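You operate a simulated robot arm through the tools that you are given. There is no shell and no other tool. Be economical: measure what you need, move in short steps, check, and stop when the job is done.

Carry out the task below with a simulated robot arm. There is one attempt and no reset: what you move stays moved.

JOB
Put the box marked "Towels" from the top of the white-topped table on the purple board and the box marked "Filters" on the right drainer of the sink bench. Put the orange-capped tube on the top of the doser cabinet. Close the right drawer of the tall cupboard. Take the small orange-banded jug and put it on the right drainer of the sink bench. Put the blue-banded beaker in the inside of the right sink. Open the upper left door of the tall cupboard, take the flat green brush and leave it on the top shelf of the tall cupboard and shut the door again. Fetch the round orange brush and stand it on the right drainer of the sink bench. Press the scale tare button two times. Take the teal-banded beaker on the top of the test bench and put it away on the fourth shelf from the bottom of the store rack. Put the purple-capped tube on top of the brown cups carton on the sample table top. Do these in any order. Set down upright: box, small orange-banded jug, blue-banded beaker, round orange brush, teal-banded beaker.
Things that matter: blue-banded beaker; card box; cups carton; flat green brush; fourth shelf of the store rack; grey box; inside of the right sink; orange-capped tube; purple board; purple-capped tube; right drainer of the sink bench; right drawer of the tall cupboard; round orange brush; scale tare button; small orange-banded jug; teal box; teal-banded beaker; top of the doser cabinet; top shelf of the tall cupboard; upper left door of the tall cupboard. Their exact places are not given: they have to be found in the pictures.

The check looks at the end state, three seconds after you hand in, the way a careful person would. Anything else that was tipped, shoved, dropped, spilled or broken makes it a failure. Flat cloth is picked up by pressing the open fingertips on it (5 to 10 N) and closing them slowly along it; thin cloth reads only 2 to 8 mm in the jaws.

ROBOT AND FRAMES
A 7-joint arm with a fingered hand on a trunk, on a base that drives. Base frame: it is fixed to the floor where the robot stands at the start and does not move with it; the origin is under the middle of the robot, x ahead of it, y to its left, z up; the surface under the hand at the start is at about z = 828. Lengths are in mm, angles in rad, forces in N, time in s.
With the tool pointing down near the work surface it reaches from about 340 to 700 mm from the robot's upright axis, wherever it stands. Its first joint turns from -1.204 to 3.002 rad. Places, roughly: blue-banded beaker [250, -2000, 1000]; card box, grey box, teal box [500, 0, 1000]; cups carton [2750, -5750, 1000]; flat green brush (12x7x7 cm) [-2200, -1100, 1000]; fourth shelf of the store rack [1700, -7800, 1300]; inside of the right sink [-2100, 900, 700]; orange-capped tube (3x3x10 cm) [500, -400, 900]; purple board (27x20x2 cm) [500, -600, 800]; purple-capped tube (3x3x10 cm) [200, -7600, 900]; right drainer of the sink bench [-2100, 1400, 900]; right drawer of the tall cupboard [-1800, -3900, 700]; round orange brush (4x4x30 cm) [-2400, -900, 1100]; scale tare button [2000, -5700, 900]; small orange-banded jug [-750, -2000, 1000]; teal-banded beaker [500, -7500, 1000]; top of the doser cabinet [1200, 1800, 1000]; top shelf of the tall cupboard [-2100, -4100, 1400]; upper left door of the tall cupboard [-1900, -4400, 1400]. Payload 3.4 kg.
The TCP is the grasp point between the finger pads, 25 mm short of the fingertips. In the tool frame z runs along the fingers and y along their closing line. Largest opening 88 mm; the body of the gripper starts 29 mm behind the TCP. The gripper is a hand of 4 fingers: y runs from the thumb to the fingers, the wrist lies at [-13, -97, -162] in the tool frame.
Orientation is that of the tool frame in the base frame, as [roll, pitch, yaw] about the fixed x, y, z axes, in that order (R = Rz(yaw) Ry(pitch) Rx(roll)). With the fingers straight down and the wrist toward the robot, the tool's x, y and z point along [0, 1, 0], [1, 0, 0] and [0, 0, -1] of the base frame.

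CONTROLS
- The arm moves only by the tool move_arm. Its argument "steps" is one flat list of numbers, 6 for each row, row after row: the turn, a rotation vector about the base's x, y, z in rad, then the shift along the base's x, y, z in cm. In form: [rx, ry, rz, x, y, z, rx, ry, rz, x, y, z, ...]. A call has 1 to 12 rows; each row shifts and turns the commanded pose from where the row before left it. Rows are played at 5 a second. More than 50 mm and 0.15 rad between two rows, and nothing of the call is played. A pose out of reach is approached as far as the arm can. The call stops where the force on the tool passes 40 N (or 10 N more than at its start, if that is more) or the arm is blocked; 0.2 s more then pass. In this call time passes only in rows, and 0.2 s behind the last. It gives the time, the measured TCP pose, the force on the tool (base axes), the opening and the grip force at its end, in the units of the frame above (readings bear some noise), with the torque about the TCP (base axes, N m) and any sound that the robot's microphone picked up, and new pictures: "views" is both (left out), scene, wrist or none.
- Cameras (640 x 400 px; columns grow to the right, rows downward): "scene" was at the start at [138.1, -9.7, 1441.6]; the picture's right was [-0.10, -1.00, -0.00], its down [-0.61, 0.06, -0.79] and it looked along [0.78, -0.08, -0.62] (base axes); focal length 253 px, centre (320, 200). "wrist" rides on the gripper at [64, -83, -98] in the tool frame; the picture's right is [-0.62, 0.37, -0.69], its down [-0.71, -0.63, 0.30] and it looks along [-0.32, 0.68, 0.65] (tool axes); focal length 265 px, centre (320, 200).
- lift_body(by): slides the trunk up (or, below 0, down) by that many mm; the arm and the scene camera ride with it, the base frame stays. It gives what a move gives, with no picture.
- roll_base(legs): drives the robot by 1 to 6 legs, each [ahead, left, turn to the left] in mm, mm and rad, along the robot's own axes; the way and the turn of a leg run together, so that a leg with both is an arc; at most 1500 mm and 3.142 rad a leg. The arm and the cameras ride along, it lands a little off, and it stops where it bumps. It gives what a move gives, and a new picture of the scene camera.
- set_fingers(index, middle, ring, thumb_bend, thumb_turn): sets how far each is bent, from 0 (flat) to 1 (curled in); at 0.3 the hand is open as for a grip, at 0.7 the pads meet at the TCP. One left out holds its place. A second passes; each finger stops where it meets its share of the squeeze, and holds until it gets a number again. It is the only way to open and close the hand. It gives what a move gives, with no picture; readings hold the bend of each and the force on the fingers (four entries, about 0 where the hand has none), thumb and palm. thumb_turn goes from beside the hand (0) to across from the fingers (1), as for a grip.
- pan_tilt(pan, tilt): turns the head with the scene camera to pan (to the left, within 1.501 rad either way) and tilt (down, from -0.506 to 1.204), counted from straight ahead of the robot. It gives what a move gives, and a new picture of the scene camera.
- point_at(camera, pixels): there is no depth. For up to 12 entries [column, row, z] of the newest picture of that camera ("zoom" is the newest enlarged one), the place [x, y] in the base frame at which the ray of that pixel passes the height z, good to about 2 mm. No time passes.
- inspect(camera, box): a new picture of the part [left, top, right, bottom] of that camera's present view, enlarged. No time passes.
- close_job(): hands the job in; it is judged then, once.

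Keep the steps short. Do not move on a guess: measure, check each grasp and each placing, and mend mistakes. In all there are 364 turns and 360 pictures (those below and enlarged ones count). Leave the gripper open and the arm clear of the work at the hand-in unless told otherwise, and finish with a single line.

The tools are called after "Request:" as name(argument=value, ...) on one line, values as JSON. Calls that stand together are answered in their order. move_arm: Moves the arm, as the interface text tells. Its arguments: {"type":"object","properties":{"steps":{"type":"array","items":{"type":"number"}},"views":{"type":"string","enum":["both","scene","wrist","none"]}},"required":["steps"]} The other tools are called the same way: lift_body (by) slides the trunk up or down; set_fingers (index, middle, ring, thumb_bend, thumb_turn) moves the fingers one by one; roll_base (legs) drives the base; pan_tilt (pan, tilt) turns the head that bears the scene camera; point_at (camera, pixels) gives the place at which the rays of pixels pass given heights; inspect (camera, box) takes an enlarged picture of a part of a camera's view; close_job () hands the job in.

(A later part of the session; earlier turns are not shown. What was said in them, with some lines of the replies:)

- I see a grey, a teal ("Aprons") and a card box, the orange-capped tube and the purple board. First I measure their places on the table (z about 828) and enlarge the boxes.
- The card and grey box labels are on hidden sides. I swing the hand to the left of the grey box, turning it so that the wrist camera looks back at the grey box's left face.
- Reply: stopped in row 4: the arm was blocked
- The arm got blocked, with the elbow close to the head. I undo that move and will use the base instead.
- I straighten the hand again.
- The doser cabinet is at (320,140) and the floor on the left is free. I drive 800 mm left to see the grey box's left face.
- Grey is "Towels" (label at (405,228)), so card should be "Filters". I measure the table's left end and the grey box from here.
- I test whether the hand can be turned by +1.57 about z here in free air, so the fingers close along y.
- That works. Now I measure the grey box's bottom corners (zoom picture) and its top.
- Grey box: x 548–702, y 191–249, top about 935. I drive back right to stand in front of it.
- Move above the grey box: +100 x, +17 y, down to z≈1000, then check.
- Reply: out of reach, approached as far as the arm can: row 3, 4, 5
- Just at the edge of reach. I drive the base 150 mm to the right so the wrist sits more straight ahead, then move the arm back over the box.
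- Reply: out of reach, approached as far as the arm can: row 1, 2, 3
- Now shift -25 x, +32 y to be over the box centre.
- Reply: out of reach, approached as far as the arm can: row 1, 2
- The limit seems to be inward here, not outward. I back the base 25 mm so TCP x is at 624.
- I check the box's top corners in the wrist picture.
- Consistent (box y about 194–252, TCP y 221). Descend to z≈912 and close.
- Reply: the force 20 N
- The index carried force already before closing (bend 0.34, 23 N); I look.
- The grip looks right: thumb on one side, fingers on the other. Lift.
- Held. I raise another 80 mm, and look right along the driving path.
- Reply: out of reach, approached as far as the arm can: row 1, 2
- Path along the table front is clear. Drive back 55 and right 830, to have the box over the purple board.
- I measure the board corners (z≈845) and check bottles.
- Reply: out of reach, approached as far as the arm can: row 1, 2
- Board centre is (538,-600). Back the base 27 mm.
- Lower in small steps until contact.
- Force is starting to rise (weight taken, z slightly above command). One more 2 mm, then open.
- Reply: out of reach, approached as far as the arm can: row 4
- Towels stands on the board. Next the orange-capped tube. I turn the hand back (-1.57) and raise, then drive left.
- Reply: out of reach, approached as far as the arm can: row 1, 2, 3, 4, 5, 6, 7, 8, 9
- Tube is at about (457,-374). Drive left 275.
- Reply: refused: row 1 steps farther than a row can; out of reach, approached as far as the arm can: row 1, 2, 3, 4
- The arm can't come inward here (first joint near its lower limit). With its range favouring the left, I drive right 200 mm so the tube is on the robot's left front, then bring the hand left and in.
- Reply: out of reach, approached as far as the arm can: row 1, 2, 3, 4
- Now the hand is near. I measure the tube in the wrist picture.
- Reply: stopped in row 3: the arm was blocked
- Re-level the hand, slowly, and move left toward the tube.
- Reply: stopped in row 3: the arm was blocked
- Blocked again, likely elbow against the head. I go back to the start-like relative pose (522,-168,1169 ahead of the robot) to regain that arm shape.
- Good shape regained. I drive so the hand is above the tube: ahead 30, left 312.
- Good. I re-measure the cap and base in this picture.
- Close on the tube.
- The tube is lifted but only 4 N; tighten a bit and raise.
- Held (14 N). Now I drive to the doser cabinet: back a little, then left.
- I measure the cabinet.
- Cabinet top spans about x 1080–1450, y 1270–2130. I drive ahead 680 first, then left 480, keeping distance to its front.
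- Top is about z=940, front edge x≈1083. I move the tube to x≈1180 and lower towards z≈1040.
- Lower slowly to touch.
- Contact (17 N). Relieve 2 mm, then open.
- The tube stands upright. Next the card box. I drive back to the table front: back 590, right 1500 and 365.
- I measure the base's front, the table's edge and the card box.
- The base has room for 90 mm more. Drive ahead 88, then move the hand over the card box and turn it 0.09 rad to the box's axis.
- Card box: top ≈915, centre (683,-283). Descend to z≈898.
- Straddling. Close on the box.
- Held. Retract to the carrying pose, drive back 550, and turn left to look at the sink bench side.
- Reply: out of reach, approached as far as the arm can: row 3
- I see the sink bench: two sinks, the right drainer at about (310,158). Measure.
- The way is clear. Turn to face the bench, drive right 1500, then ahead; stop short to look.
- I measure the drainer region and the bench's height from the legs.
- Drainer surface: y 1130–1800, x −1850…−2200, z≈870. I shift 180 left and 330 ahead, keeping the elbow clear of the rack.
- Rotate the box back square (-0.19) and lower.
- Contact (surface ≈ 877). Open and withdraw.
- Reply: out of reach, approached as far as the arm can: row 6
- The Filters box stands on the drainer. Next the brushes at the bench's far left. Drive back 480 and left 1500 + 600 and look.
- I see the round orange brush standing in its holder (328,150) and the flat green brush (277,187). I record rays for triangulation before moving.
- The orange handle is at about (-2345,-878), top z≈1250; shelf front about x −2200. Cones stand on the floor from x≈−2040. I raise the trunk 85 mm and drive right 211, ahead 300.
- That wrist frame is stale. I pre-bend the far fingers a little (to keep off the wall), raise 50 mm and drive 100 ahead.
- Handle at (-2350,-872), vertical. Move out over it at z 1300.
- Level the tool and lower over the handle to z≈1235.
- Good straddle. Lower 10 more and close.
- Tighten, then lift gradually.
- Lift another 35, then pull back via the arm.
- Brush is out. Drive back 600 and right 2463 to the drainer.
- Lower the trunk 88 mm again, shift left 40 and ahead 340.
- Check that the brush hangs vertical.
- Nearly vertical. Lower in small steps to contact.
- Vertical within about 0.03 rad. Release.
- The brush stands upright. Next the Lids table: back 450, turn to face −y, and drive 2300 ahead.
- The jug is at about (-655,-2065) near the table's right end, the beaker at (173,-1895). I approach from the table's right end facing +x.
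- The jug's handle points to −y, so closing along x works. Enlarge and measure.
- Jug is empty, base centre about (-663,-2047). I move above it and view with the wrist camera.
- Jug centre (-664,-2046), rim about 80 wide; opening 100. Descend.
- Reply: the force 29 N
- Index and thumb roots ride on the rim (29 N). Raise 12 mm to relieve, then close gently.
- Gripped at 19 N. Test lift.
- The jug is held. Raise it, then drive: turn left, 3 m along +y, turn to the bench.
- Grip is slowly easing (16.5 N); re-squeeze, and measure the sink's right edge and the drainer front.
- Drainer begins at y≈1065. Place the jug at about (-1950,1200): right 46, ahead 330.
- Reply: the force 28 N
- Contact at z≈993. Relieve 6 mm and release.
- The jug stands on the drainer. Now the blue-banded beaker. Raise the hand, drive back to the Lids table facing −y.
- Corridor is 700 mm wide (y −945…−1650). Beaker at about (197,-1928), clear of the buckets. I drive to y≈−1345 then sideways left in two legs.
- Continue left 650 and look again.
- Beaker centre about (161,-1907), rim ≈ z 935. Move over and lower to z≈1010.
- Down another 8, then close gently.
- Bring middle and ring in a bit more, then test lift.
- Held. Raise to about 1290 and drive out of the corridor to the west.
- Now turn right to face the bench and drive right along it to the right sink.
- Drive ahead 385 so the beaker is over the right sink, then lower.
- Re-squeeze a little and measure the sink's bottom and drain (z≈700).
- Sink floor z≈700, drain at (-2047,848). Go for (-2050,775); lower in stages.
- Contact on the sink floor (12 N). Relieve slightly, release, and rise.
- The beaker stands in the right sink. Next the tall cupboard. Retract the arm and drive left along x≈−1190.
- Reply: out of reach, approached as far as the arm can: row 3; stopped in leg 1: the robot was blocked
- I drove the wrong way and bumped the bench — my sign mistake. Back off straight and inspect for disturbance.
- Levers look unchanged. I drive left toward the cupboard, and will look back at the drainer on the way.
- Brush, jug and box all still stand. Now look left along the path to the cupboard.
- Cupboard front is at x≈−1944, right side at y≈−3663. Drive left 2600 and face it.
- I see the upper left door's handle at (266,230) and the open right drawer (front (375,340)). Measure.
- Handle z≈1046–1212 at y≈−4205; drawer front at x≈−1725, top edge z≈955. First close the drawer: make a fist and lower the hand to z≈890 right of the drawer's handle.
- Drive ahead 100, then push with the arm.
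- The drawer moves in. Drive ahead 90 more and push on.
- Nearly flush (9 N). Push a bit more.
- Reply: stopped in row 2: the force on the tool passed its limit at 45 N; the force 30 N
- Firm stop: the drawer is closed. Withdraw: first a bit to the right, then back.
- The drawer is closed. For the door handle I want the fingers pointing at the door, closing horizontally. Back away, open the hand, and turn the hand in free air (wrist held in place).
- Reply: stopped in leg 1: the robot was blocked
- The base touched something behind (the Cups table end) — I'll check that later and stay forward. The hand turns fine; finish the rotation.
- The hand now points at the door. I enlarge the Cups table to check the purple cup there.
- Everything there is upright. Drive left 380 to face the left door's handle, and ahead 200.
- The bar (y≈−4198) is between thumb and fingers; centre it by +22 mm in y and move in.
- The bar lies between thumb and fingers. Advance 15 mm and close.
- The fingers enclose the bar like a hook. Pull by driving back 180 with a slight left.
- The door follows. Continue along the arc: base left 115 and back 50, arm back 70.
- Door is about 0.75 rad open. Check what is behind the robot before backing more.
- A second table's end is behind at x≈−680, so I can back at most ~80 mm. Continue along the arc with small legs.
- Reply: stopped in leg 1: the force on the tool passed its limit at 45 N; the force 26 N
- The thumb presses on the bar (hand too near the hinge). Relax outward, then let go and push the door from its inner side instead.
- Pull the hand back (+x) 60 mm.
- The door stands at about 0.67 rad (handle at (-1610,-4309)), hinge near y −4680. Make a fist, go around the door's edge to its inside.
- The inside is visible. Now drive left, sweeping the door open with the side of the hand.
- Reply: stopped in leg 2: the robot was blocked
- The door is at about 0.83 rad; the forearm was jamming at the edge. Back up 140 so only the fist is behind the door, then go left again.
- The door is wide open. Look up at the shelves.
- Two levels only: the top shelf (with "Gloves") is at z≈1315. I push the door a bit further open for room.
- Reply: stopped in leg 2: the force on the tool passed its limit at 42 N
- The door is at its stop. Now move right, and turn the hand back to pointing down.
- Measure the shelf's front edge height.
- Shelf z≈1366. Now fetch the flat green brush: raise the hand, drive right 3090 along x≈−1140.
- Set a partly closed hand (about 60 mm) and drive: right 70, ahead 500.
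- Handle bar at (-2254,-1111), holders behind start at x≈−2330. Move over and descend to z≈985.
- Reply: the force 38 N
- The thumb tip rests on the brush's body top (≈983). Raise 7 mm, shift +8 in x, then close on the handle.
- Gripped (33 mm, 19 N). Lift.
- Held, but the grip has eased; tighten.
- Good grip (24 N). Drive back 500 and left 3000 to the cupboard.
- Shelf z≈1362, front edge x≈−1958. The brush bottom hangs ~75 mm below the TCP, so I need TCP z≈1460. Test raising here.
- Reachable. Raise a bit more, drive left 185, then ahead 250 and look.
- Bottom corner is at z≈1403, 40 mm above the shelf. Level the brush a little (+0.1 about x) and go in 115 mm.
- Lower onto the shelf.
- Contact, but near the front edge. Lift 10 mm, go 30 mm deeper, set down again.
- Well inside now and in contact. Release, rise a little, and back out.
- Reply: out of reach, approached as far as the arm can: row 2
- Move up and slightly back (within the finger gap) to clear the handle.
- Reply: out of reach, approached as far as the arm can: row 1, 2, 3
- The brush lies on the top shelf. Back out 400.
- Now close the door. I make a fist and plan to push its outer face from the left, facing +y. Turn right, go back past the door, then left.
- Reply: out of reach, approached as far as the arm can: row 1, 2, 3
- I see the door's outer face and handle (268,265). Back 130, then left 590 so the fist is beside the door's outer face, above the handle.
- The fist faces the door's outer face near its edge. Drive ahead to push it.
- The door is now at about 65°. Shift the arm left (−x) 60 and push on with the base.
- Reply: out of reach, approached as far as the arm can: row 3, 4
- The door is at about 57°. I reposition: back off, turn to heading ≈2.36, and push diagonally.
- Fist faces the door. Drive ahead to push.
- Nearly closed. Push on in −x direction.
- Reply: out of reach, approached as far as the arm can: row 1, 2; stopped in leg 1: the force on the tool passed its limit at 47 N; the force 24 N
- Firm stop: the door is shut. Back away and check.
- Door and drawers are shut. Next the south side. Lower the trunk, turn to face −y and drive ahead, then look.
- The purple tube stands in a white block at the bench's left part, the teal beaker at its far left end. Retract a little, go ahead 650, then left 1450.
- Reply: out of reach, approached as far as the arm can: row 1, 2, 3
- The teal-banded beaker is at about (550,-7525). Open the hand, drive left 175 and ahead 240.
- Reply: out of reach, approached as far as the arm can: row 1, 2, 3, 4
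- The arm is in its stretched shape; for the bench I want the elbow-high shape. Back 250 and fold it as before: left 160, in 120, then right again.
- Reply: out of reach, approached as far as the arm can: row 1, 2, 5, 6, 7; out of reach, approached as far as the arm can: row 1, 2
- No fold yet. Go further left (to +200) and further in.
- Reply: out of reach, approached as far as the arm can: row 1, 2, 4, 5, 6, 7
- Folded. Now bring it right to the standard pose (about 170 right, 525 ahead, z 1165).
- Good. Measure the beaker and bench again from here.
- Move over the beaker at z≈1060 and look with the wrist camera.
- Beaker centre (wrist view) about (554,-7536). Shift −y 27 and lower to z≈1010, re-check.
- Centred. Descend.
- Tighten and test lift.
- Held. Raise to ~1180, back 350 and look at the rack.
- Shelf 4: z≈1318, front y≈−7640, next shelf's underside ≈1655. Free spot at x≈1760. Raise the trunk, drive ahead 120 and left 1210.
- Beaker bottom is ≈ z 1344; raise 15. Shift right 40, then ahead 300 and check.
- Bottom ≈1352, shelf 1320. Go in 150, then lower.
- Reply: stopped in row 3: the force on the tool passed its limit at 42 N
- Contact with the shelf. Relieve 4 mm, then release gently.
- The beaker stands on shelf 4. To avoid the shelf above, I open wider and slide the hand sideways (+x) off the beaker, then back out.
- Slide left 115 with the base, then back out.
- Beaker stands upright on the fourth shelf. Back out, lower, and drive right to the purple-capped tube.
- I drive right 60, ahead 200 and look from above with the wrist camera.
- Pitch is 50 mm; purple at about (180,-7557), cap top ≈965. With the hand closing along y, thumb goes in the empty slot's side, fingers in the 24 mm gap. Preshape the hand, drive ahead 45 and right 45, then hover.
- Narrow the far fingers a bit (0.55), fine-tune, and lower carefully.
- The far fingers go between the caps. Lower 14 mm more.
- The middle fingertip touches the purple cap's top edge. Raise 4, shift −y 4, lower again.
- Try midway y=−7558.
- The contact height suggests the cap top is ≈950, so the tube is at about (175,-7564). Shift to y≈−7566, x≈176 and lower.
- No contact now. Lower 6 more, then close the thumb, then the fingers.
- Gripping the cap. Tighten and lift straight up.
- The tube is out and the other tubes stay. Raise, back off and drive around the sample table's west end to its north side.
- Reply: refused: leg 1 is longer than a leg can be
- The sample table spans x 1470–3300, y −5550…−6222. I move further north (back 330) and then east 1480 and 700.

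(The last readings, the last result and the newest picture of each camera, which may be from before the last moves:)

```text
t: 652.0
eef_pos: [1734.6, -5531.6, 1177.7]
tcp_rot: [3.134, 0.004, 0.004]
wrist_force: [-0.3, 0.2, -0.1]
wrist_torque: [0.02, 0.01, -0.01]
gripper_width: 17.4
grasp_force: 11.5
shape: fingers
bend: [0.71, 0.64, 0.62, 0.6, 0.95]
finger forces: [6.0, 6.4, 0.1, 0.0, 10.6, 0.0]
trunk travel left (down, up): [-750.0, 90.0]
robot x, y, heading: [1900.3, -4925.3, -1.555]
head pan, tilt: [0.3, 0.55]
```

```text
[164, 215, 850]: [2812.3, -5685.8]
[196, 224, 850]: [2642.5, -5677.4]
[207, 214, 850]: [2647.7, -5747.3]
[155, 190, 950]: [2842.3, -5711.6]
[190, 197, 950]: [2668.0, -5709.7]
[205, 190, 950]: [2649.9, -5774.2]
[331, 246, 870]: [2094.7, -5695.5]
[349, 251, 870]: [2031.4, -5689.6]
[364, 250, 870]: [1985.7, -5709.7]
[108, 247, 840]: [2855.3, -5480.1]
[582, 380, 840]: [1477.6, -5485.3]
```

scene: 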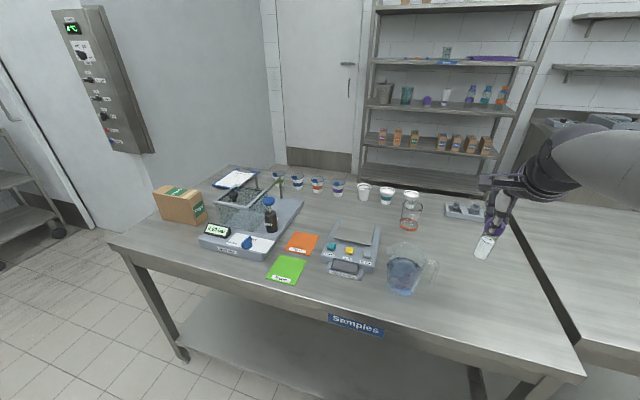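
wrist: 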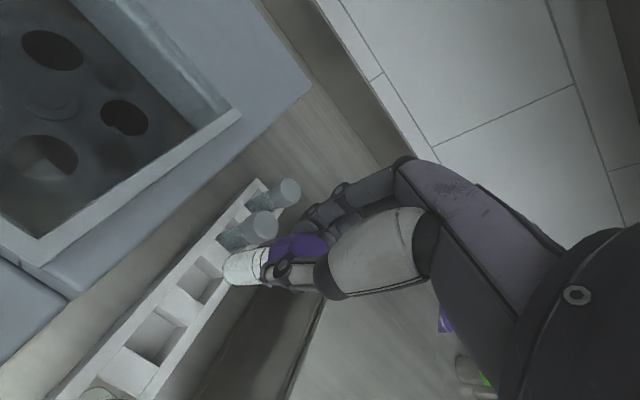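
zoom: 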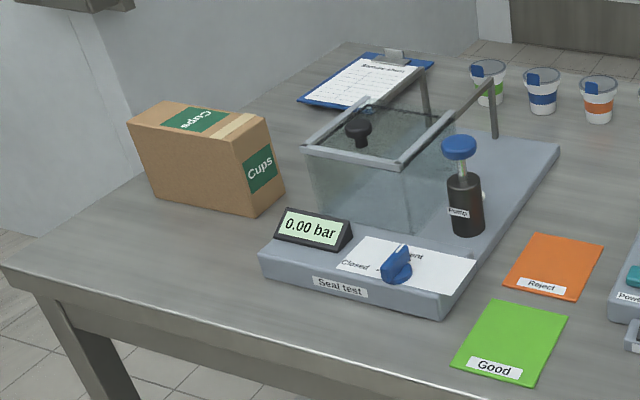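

Request:
point_at(camera="scene", pixels=[[95, 228, 0], [60, 238, 0], [65, 232, 0], [20, 240, 0]])

Request:
pan_tilt(pan=1.0, tilt=0.5)

```text
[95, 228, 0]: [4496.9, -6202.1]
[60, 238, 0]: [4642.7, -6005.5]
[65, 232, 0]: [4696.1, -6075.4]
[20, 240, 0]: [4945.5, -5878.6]
```

```text
t: 653.1
eef_pos: [1734.7, -5531.4, 1178.1]
tcp_rot: [3.136, 0.003, 0.004]
wrist_force: [0.2, -1.5, -0.8]
wrist_torque: [0.0, 0.0, -0.01]
gripper_width: 17.3
grasp_force: 11.7
shape: fingers
bend: [0.71, 0.64, 0.62, 0.6, 0.95]
finger forces: [5.9, 6.4, 0.1, 0.0, 10.6, 0.0]
trunk travel left (down, up): [-750.0, 90.0]
robot x, y, heading: [1905.4, -4931.7, -1.558]
head pan, tilt: [1.0, 0.499]
```

scene: 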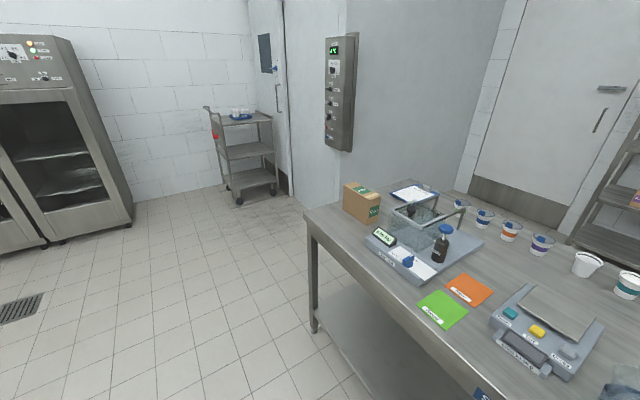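

Free. Drive left 985 toward the carton.

Request:
roll_base(legs=[[0, 985, -0.012]])

Request:
pan_tilt(pan=-0.15, tilt=0.7)

```text
t: 658.1
eef_pos: [2709.9, -5522.2, 1177.6]
tcp_rot: [3.136, 0.004, -0.005]
wrist_force: [0.6, -0.9, -0.3]
wrist_torque: [0.0, -0.01, -0.02]
gripper_width: 17.5
grasp_force: 11.7
shape: fingers
bend: [0.71, 0.64, 0.62, 0.6, 0.95]
finger forces: [5.9, 6.3, 0.1, 0.0, 10.7, 0.0]
trunk travel left (down, up): [-750.0, 90.0]
robot x, y, heading: [2879.8, -4918.9, -1.567]
head pan, tilt: [1.0, 0.499]
```

scene: 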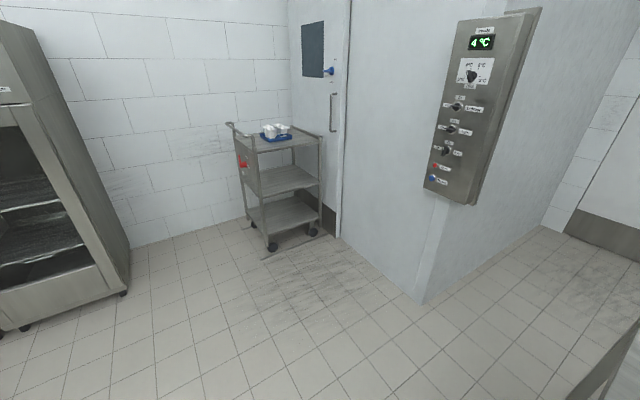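

```text
t: 659.5
eef_pos: [2709.6, -5522.9, 1177.3]
tcp_rot: [3.135, 0.003, -0.003]
wrist_force: [-0.4, 0.0, -0.1]
wrist_torque: [-0.03, 0.0, 0.03]
gripper_width: 17.6
grasp_force: 12.0
shape: fingers
bend: [0.71, 0.64, 0.62, 0.6, 0.95]
finger forces: [6.0, 6.4, 0.1, 0.1, 10.7, 0.0]
trunk travel left (down, up): [-750.0, 90.0]
robot x, y, heading: [2879.3, -4920.8, -1.568]
head pan, tilt: [-0.15, 0.7]
```

scene: 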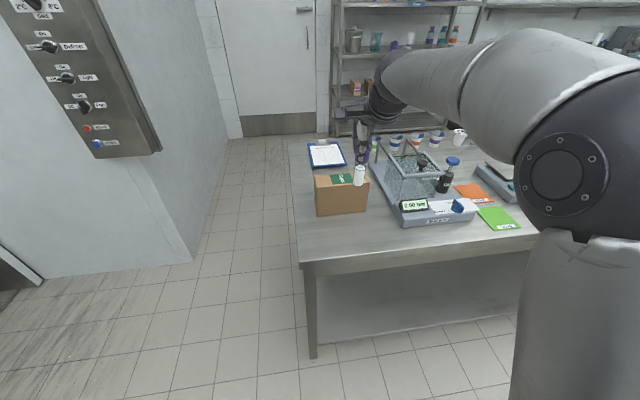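

Request:
point_at(camera="scene", pixels=[[190, 262, 0], [317, 215, 840], [368, 210, 840], [316, 188, 950], [367, 184, 950], [321, 176, 950], [352, 172, 950], [316, 188, 930], [300, 262, 840]])

Request:
inspect(camera="scene", box=[290, 110, 430, 240])

```text
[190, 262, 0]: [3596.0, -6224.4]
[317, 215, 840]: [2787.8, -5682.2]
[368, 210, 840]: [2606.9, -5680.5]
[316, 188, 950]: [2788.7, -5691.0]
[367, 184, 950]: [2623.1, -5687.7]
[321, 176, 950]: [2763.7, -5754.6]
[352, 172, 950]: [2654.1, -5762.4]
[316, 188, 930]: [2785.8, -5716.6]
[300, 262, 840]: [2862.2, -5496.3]
```

```text
3.08 times, centred on (360, 175) of scene
```

zoom: 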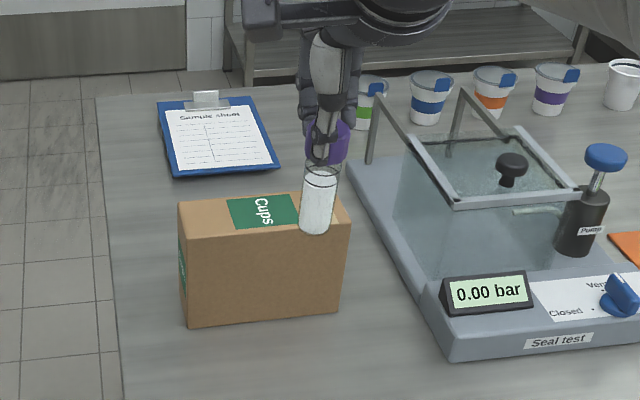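

Carton top ≈ z 955, centre about (2703,-5725). Drive ahead 170 and check with the wrist camera.

Request:
roll_base(legs=[[170, 0, 0]])

Request:
move_arm(steps=[0, 0, 0, 0, -1, 0])

Request:
inspect(camera="wrist", box=[60, 100, 400, 380])

```text
t: 661.0
eef_pos: [2710.4, -5691.0, 1177.7]
tcp_rot: [3.136, 0.003, -0.003]
wrist_force: [-1.0, 0.1, -0.2]
wrist_torque: [0.02, 0.02, -0.03]
gripper_width: 17.5
grasp_force: 11.9
shape: fingers
bend: [0.71, 0.64, 0.62, 0.6, 0.95]
finger forces: [6.0, 6.4, 0.0, 0.1, 10.8, 0.0]
trunk travel left (down, up): [-750.0, 90.0]
robot x, y, heading: [2881.0, -5089.9, -1.567]
head pan, tilt: [-0.15, 0.7]
```

```text
t: 661.4
eef_pos: [2711.2, -5701.9, 1179.1]
tcp_rot: [3.134, 0.002, -0.003]
wrist_force: [-0.6, -0.8, 0.2]
wrist_torque: [-0.01, 0.0, 0.02]
gripper_width: 17.3
grasp_force: 11.4
shape: fingers
bend: [0.71, 0.64, 0.62, 0.6, 0.95]
finger forces: [5.8, 6.4, 0.0, 0.1, 10.7, 0.0]
trunk travel left (down, up): [-750.0, 90.0]
robot x, y, heading: [2881.9, -5092.0, -1.565]
head pan, tilt: [-0.15, 0.7]
no pictures are left
```

```text
refused: no pictures are left
```

Pictures are used up, so from here I work from measured geometry and forces. From the two views I triangulated the carton top: x 2623–2790, y −5665…−5735, z≈966; the hand is already above its centre. Lower, then feel for contact.

Request:
move_arm(steps=[0, 0, 0, -0.5, 0.1, -3, 0, 0, 0, 0, 0, -3, 0, 0, 0, 0, 0, -2], views="none")

Request:
point_at(camera="scene", pixels=[[370, 185, 966], [363, 172, 966], [314, 176, 966], [317, 187, 966]])

```text
t: 662.2
eef_pos: [2706.1, -5702.0, 1096.9]
tcp_rot: [3.134, 0.002, -0.005]
wrist_force: [-0.3, -0.2, -0.2]
wrist_torque: [-0.01, 0.0, -0.03]
gripper_width: 17.4
grasp_force: 11.5
shape: fingers
bend: [0.71, 0.64, 0.62, 0.6, 0.95]
finger forces: [5.6, 6.3, 0.0, 0.0, 10.6, 0.0]
trunk travel left (down, up): [-750.0, 90.0]
robot x, y, heading: [2883.8, -5090.7, -1.568]
head pan, tilt: [-0.15, 0.7]
no pictures are left
```

```text
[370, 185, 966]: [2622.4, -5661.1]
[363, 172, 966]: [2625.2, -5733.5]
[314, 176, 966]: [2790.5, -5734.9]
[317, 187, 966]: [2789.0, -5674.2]
```

The geometry matches. Lower in small steps until the force rises.

Request:
move_arm(steps=[0, 0, 0, 0, 0, -0.5, 0, 0, 0, 0, 0, -0.5, 0, 0, 0, 0, 0, -0.4], views="none")

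```text
t: 663.0
eef_pos: [2704.8, -5701.0, 1083.1]
tcp_rot: [3.133, 0.003, -0.003]
wrist_force: [0.3, 1.1, 0.5]
wrist_torque: [0.0, 0.03, -0.03]
gripper_width: 17.3
grasp_force: 11.1
shape: fingers
bend: [0.71, 0.64, 0.62, 0.6, 0.95]
finger forces: [5.7, 6.4, 0.0, 0.0, 10.5, 0.0]
trunk travel left (down, up): [-750.0, 90.0]
robot x, y, heading: [2880.8, -5091.0, -1.57]
head pan, tilt: [-0.15, 0.7]
no pictures are left
```

Request:
move_arm(steps=[0, 0, 0, 0, 0, -0.3, 0, 0, 0, 0, 0, -0.3], views="none")

Request:
move_arm(steps=[0, 0, 0, 0, 0, -0.3, 0, 0, 0, 0, 0, -0.2], views="none")

```text
t: 663.6
eef_pos: [2705.7, -5700.8, 1078.2]
tcp_rot: [3.133, 0.003, -0.004]
wrist_force: [0.6, -0.3, -0.8]
wrist_torque: [0.01, -0.01, -0.01]
gripper_width: 16.9
grasp_force: 10.9
shape: fingers
bend: [0.71, 0.64, 0.62, 0.6, 0.95]
finger forces: [5.7, 6.3, 0.1, 0.0, 10.7, 0.0]
trunk travel left (down, up): [-750.0, 90.0]
robot x, y, heading: [2879.6, -5089.0, -1.565]
head pan, tilt: [-0.15, 0.7]
no pictures are left
```

```text
t: 664.2
eef_pos: [2707.3, -5701.8, 1075.2]
tcp_rot: [3.132, 0.003, -0.003]
wrist_force: [0.9, -0.9, 8.8]
wrist_torque: [0.03, 0.0, 0.0]
gripper_width: 17.1
grasp_force: 12.9
shape: fingers
bend: [0.71, 0.64, 0.62, 0.6, 0.95]
finger forces: [6.6, 7.4, 0.1, 0.0, 11.1, 0.0]
trunk travel left (down, up): [-750.0, 90.0]
robot x, y, heading: [2877.9, -5088.7, -1.571]
head pan, tilt: [-0.15, 0.7]
no pictures are left
```

Contact at z≈1075, as predicted — the tube stands on the carton. Relieve 2 mm, release, and rise straight up.

Request:
move_arm(steps=[0, 0, 0, 0, 0, 0.15], views="none")

Request:
set_fingers(index=0.4, middle=0.4, ring=0.4, thumb_bend=0.36)

Request:
set_fingers(index=0.3, middle=0.3, ring=0.3, thumb_bend=0.28)

Request:
move_arm(steps=[0, 0, 0, 0, 0, 1, 0, 0, 0, 0, 0, 2, 0, 0, 0, 0, 0, 3, 0, 0, 0, 0, 0, 4], views="none")

```text
t: 664.6
eef_pos: [2706.2, -5699.9, 1075.1]
tcp_rot: [3.13, 0.004, -0.004]
wrist_force: [0.8, -1.1, 7.6]
wrist_torque: [0.01, -0.05, -0.02]
gripper_width: 17.5
grasp_force: 12.9
shape: fingers
bend: [0.71, 0.64, 0.62, 0.6, 0.95]
finger forces: [6.8, 7.7, 0.1, 0.0, 11.3, 0.0]
trunk travel left (down, up): [-750.0, 90.0]
robot x, y, heading: [2884.7, -5090.3, -1.564]
head pan, tilt: [-0.15, 0.7]
no pictures are left
```

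```text
t: 665.6
eef_pos: [2706.3, -5700.4, 1073.5]
tcp_rot: [3.132, 0.003, -0.003]
wrist_force: [-0.8, -0.7, 0.5]
wrist_torque: [0.01, -0.01, -0.01]
gripper_width: 67.4
grasp_force: 0.1
shape: fingers
bend: [0.4, 0.4, 0.4, 0.36, 0.97]
finger forces: [0.0, 0.0, 0.1, 0.0, 0.0, 0.1]
trunk travel left (down, up): [-750.0, 90.0]
robot x, y, heading: [2878.6, -5090.4, -1.574]
head pan, tilt: [-0.15, 0.7]
```

```text
t: 666.6
eef_pos: [2705.5, -5700.7, 1074.1]
tcp_rot: [3.133, 0.004, -0.003]
wrist_force: [0.0, 0.3, -0.3]
wrist_torque: [0.0, -0.01, 0.0]
gripper_width: 85.6
grasp_force: 0.1
shape: fingers
bend: [0.3, 0.3, 0.3, 0.28, 0.97]
finger forces: [0.0, 0.0, 0.0, 0.1, 0.0, 0.0]
trunk travel left (down, up): [-750.0, 90.0]
robot x, y, heading: [2879.2, -5090.6, -1.566]
head pan, tilt: [-0.15, 0.7]
```

```text
t: 667.6
eef_pos: [2704.6, -5700.1, 1176.1]
tcp_rot: [3.133, 0.004, -0.003]
wrist_force: [-1.0, 0.3, 0.0]
wrist_torque: [-0.03, -0.04, -0.02]
gripper_width: 85.9
grasp_force: 0.1
shape: fingers
bend: [0.3, 0.3, 0.3, 0.28, 0.97]
finger forces: [0.0, 0.0, 0.0, 0.0, 0.0, 0.0]
trunk travel left (down, up): [-750.0, 90.0]
robot x, y, heading: [2881.3, -5089.9, -1.568]
head pan, tilt: [-0.15, 0.7]
no pictures are left
```

The tube should now stand on the carton. Last: the tare button. From the view, the yellow "Tare" button lies on a ray giving about (2024,-5666) for a top at z≈894. I drive right and form a compact fingertip with the middle finger and thumb (others curled).

Request:
roll_base(legs=[[-34, 0, 0], [0, -680, 0]])

Request:
set_fingers(index=1.0, middle=0.7, ring=1.0, thumb_bend=0.7)

```text
t: 671.7
eef_pos: [2047.5, -5683.2, 1175.7]
tcp_rot: [3.133, 0.004, 0.022]
wrist_force: [-0.6, -0.8, -1.0]
wrist_torque: [-0.01, 0.01, 0.06]
gripper_width: 85.9
grasp_force: 0.0
shape: fingers
bend: [0.3, 0.3, 0.3, 0.28, 0.97]
finger forces: [0.0, 0.0, 0.0, 0.0, 0.0, 0.0]
trunk travel left (down, up): [-750.0, 90.0]
robot x, y, heading: [2205.8, -5065.8, -1.544]
head pan, tilt: [-0.15, 0.7]
```

```text
t: 672.7
eef_pos: [2048.3, -5681.8, 1176.8]
tcp_rot: [3.135, 0.005, 0.022]
wrist_force: [-0.2, -0.8, 0.1]
wrist_torque: [0.0, 0.01, 0.0]
gripper_width: 10.6
grasp_force: 0.0
shape: fingers
bend: [0.86, 0.7, 1.0, 0.66, 0.97]
finger forces: [0.1, 0.0, 0.0, 0.1, 0.0, 0.1]
trunk travel left (down, up): [-750.0, 90.0]
robot x, y, heading: [2208.0, -5067.3, -1.546]
head pan, tilt: [-0.15, 0.7]
```

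Turn back square and retreat 150 mm to probe the bare table in front of the scale for its exact height.

Request:
roll_base(legs=[[-150, 0, -0.026]])

Request:
move_arm(steps=[0, 0, 0, 0, 0, -4, 0, 0, 0, 0, 0, -4, 0, 0, 0, 0, 0, -4, 0, 0, 0, 0, 0, -4, 0, 0, 0, 0, 0, -4, 0, 0, 0, 0, 0, -4, 0, 0, 0, 0, 0, -3], views="none")

```text
t: 674.1
eef_pos: [2030.1, -5529.7, 1176.4]
tcp_rot: [3.133, 0.004, -0.006]
wrist_force: [-0.3, 0.2, 0.0]
wrist_torque: [-0.04, -0.03, 0.02]
gripper_width: 36.7
grasp_force: 0.0
shape: fingers
bend: [1.0, 0.7, 1.0, 0.7, 0.97]
finger forces: [0.0, 0.0, 0.0, 0.0, 0.0, 0.1]
trunk travel left (down, up): [-750.0, 90.0]
robot x, y, heading: [2207.0, -4919.7, -1.57]
head pan, tilt: [-0.15, 0.7]
```

```text
t: 675.7
eef_pos: [2031.9, -5531.8, 907.0]
tcp_rot: [3.132, 0.003, -0.007]
wrist_force: [0.8, 0.3, 0.1]
wrist_torque: [-0.03, 0.0, -0.01]
gripper_width: 36.3
grasp_force: 0.0
shape: fingers
bend: [1.0, 0.7, 1.0, 0.7, 0.97]
finger forces: [0.1, 0.1, 0.0, 0.0, 0.1, 0.1]
trunk travel left (down, up): [-750.0, 90.0]
robot x, y, heading: [2205.6, -4924.5, -1.566]
head pan, tilt: [-0.15, 0.7]
no pictures are left
```

Request:
move_arm(steps=[0, 0, 0, 0, 0, -0.5, 0, 0, 0, 0, 0, -0.5, 0, 0, 0, 0, 0, -0.4], views="none")

Request:
move_arm(steps=[0, 0, 0, 0, 0, -0.3, 0, 0, 0, 0, 0, -0.3], views="none")

```text
t: 676.5
eef_pos: [2029.6, -5531.8, 891.3]
tcp_rot: [3.133, 0.003, -0.005]
wrist_force: [0.5, 0.4, 0.7]
wrist_torque: [0.03, -0.02, -0.03]
gripper_width: 36.6
grasp_force: 0.1
shape: fingers
bend: [1.0, 0.7, 1.0, 0.7, 0.97]
finger forces: [0.0, 0.1, 0.1, 0.0, 0.1, 0.1]
trunk travel left (down, up): [-750.0, 90.0]
robot x, y, heading: [2208.7, -4923.6, -1.57]
head pan, tilt: [-0.15, 0.7]
no pictures are left
```

```text
t: 677.1
eef_pos: [2029.5, -5532.0, 885.9]
tcp_rot: [3.133, 0.003, -0.005]
wrist_force: [-0.1, 0.2, 0.6]
wrist_torque: [0.01, -0.01, 0.0]
gripper_width: 36.7
grasp_force: 0.0
shape: fingers
bend: [1.0, 0.7, 1.0, 0.7, 0.97]
finger forces: [0.0, 0.0, 0.0, 0.0, 0.0, 0.0]
trunk travel left (down, up): [-750.0, 90.0]
robot x, y, heading: [2207.9, -4921.0, -1.569]
head pan, tilt: [-0.15, 0.7]
no pictures are left
```

Request:
move_arm(steps=[0, 0, 0, 0, 0, -0.3, 0, 0, 0, 0, 0, -0.3], views="none")

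Request:
move_arm(steps=[0, 0, 0, 0, 0, -0.3, 0, 0, 0, 0, 0, -0.3], views="none")

Request:
move_arm(steps=[0, 0, 0, 0, 0, -0.3, 0, 0, 0, 0, 0, -0.3], views="none")

```text
t: 677.7
eef_pos: [2029.1, -5531.2, 880.7]
tcp_rot: [3.133, 0.003, -0.006]
wrist_force: [-0.8, 0.9, 0.4]
wrist_torque: [-0.01, 0.01, 0.03]
gripper_width: 36.6
grasp_force: 0.1
shape: fingers
bend: [1.0, 0.7, 1.0, 0.7, 0.97]
finger forces: [0.1, 0.0, 0.1, 0.1, 0.0, 0.0]
trunk travel left (down, up): [-750.0, 90.0]
robot x, y, heading: [2206.8, -4921.1, -1.568]
head pan, tilt: [-0.15, 0.7]
no pictures are left
```

```text
t: 678.3
eef_pos: [2031.4, -5530.4, 875.2]
tcp_rot: [3.132, 0.002, -0.006]
wrist_force: [-0.5, 1.1, 8.6]
wrist_torque: [0.14, -0.05, 0.01]
gripper_width: 36.5
grasp_force: 3.8
shape: fingers
bend: [1.0, 0.7, 1.0, 0.7, 0.98]
finger forces: [0.1, 0.1, 0.1, 0.1, 7.9, 0.0]
trunk travel left (down, up): [-750.0, 90.0]
robot x, y, heading: [2210.0, -4921.4, -1.569]
head pan, tilt: [-0.15, 0.7]
no pictures are left
```

```text
t: 678.9
eef_pos: [2031.0, -5526.9, 875.9]
tcp_rot: [3.117, 0.005, -0.005]
wrist_force: [-1.2, 5.6, 34.6]
wrist_torque: [0.36, -0.18, 0.1]
gripper_width: 35.5
grasp_force: 17.0
shape: fingers
bend: [1.0, 0.7, 1.0, 0.71, 0.98]
finger forces: [0.1, 2.7, 0.1, 0.1, 32.0, 0.0]
trunk travel left (down, up): [-750.0, 90.0]
robot x, y, heading: [2209.2, -4918.1, -1.571]
head pan, tilt: [-0.15, 0.7]
no pictures are left
```

The bare table is at z≈851 (thumb tip touched). So the button top should be at z≈887, centre about (2027,-5674). I curl the middle finger too, raise, and move over the button with the thumb as the pressing tip.

Request:
move_arm(steps=[0, 0, 0, 0, 0, 2, 0, 0, 0, 0, 0, 4, 0, 0, 0, 0, 0, 4], views="none")

Request:
set_fingers(middle=1.0, thumb_bend=0.7)

Request:
roll_base(legs=[[152, -8, 0]])

```text
t: 679.7
eef_pos: [2029.0, -5530.8, 967.5]
tcp_rot: [3.136, 0.004, -0.005]
wrist_force: [0.9, 0.2, -1.0]
wrist_torque: [0.03, 0.02, -0.01]
gripper_width: 36.6
grasp_force: 0.0
shape: fingers
bend: [1.0, 0.7, 1.0, 0.7, 0.98]
finger forces: [0.0, 0.1, 0.1, 0.0, 0.0, 0.0]
trunk travel left (down, up): [-750.0, 90.0]
robot x, y, heading: [2205.0, -4920.1, -1.568]
head pan, tilt: [-0.15, 0.7]
no pictures are left
```

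```text
t: 680.7
eef_pos: [2030.1, -5530.2, 968.4]
tcp_rot: [3.136, 0.004, -0.006]
wrist_force: [0.5, 0.1, 0.0]
wrist_torque: [-0.01, -0.01, 0.0]
gripper_width: 36.4
grasp_force: 0.1
shape: fingers
bend: [1.0, 1.0, 1.0, 0.7, 0.98]
finger forces: [0.0, 0.0, 0.1, 0.1, 0.1, 0.0]
trunk travel left (down, up): [-750.0, 90.0]
robot x, y, heading: [2208.5, -4922.1, -1.577]
head pan, tilt: [-0.15, 0.7]
```

```text
t: 682.1
eef_pos: [2022.0, -5681.0, 969.0]
tcp_rot: [3.135, 0.004, -0.004]
wrist_force: [0.1, 0.4, -0.2]
wrist_torque: [0.01, 0.03, 0.01]
gripper_width: 36.4
grasp_force: 0.1
shape: fingers
bend: [1.0, 1.0, 1.0, 0.7, 0.98]
finger forces: [0.0, 0.0, 0.0, 0.1, 0.0, 0.0]
trunk travel left (down, up): [-750.0, 90.0]
robot x, y, heading: [2196.2, -5068.1, -1.568]
head pan, tilt: [-0.15, 0.7]
```

Lower toward the button, feeling for contact and listening.

Request:
move_arm(steps=[0, 0, 0, 0, 0, -2, 0, 0, 0, 0, 0, -1.5, 0, 0, 0, 0, 0, -0.5], views="none")

Request:
move_arm(steps=[0, 0, 0, 0, 0, -0.3, 0, 0, 0, 0, 0, -0.3], views="none")

```text
t: 682.9
eef_pos: [2023.5, -5683.1, 929.0]
tcp_rot: [3.132, 0.003, -0.004]
wrist_force: [-0.2, 0.2, 0.0]
wrist_torque: [0.0, 0.03, 0.01]
gripper_width: 36.3
grasp_force: 0.1
shape: fingers
bend: [1.0, 1.0, 1.0, 0.7, 0.98]
finger forces: [0.0, 0.1, 0.0, 0.0, 0.0, 0.0]
trunk travel left (down, up): [-750.0, 90.0]
robot x, y, heading: [2198.6, -5069.4, -1.569]
head pan, tilt: [-0.15, 0.7]
no pictures are left
```

```text
t: 683.5
eef_pos: [2023.2, -5682.2, 923.0]
tcp_rot: [3.133, 0.003, -0.002]
wrist_force: [-0.1, 0.0, 2.8]
wrist_torque: [0.0, 0.01, 0.02]
gripper_width: 36.5
grasp_force: 1.3
shape: fingers
bend: [1.0, 1.0, 1.0, 0.7, 0.98]
finger forces: [0.0, 0.0, 0.1, 0.0, 2.0, 0.0]
trunk travel left (down, up): [-750.0, 90.0]
robot x, y, heading: [2201.1, -5070.1, -1.57]
head pan, tilt: [-0.15, 0.7]
no pictures are left
```

Thumb contact at tip z≈898. Press 3 mm and watch force and sound.

Request:
move_arm(steps=[0, 0, 0, 0, 0, -0.2, 0, 0, 0, 0, 0, -0.1], views="none")

```text
t: 684.1
eef_pos: [2023.7, -5682.5, 920.7]
tcp_rot: [3.131, 0.004, -0.003]
wrist_force: [0.3, 1.2, 4.8]
wrist_torque: [0.04, -0.02, 0.02]
gripper_width: 36.4
grasp_force: 2.0
shape: fingers
bend: [1.0, 1.0, 1.0, 0.7, 0.98]
finger forces: [0.1, 0.0, 0.1, 0.0, 4.6, 0.0]
trunk travel left (down, up): [-750.0, 90.0]
robot x, y, heading: [2199.5, -5071.8, -1.568]
head pan, tilt: [-0.15, 0.7]
heard: click
no pictures are left
```

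A click: the button went down once. Release it by raising 8 mm.

Request:
move_arm(steps=[0, 0, 0, 0, 0, 0.4, 0, 0, 0, 0, 0, 0.4, 0, 0, 0, 0, 0, 0], views="none")

```text
t: 684.9
eef_pos: [2022.1, -5682.0, 926.7]
tcp_rot: [3.133, 0.006, -0.004]
wrist_force: [0.1, 0.1, -0.8]
wrist_torque: [0.02, 0.05, 0.01]
gripper_width: 36.7
grasp_force: 0.0
shape: fingers
bend: [1.0, 1.0, 1.0, 0.7, 0.98]
finger forces: [0.1, 0.0, 0.1, 0.0, 0.0, 0.1]
trunk travel left (down, up): [-750.0, 90.0]
robot x, y, heading: [2197.7, -5071.0, -1.564]
head pan, tilt: [-0.15, 0.7]
no pictures are left
```

Free of the button. Second press, the same stroke.

Request:
move_arm(steps=[0, 0, 0, 0, 0, -0.4, 0, 0, 0, 0, 0, -0.2, 0, 0, 0, 0, 0, -0.2], views="none")

```text
t: 685.7
eef_pos: [2024.0, -5682.4, 921.8]
tcp_rot: [3.132, 0.004, -0.003]
wrist_force: [-0.1, 0.0, 3.4]
wrist_torque: [0.06, -0.06, -0.02]
gripper_width: 36.0
grasp_force: 1.8
shape: fingers
bend: [1.0, 1.0, 1.0, 0.7, 0.98]
finger forces: [0.0, 0.1, 0.0, 0.1, 3.7, 0.0]
trunk travel left (down, up): [-750.0, 90.0]
robot x, y, heading: [2197.2, -5067.8, -1.567]
head pan, tilt: [-0.15, 0.7]
heard: click
no pictures are left
```

Second click. Rise, back away and open the hand.

Request:
move_arm(steps=[0, 0, 0, 0, 0, 1, 0, 0, 0, 0, 0, 4, 0, 0, 0, 0, 0, 4, 0, 0, 0, 0, 0, 4, 0, 0, 0, 0, 0, 4, 0, 0, 0, 0, 0, 4], views="none")

Request:
roll_base(legs=[[-350, 0, 0]])

Request:
set_fingers(index=0.3, middle=0.3, ring=0.3, thumb_bend=0.3)

```text
t: 687.1
eef_pos: [2021.6, -5681.0, 1131.3]
tcp_rot: [3.133, 0.002, -0.003]
wrist_force: [-1.0, 0.3, -0.8]
wrist_torque: [0.0, -0.03, -0.02]
gripper_width: 36.5
grasp_force: 0.0
shape: fingers
bend: [1.0, 1.0, 1.0, 0.7, 0.98]
finger forces: [0.0, 0.0, 0.0, 0.1, 0.0, 0.1]
trunk travel left (down, up): [-750.0, 90.0]
robot x, y, heading: [2198.5, -5073.2, -1.564]
head pan, tilt: [-0.15, 0.7]
no pictures are left
```

```text
t: 689.4
eef_pos: [2019.2, -5327.4, 1131.0]
tcp_rot: [3.132, 0.004, -0.007]
wrist_force: [0.0, -0.1, 0.0]
wrist_torque: [0.0, -0.01, 0.0]
gripper_width: 36.4
grasp_force: 0.0
shape: fingers
bend: [1.0, 1.0, 1.0, 0.7, 0.98]
finger forces: [0.0, 0.2, 0.0, 0.0, 0.0, 0.0]
trunk travel left (down, up): [-750.0, 90.0]
robot x, y, heading: [2198.1, -4717.4, -1.571]
head pan, tilt: [-0.15, 0.7]
```

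```text
t: 690.4
eef_pos: [2019.2, -5327.7, 1129.3]
tcp_rot: [3.135, 0.003, -0.005]
wrist_force: [-0.5, -0.3, -0.3]
wrist_torque: [-0.02, 0.02, 0.0]
gripper_width: 84.4
grasp_force: 0.1
shape: fingers
bend: [0.3, 0.3, 0.3, 0.3, 0.98]
finger forces: [0.1, 0.0, 0.0, 0.0, 0.0, 0.0]
trunk travel left (down, up): [-750.0, 90.0]
robot x, y, heading: [2194.6, -4718.0, -1.571]
head pan, tilt: [-0.15, 0.7]
```

All the jobs are done, the hand is open and the arm is clear; I hand in.

Request:
close_job()

```text
The job is handed in.
```

I handed the job in with every task carried out, but the purple tube on the carton, both tare presses (felt and heard as clicks) and the "Filters" label on the card box were never confirmed by picture.
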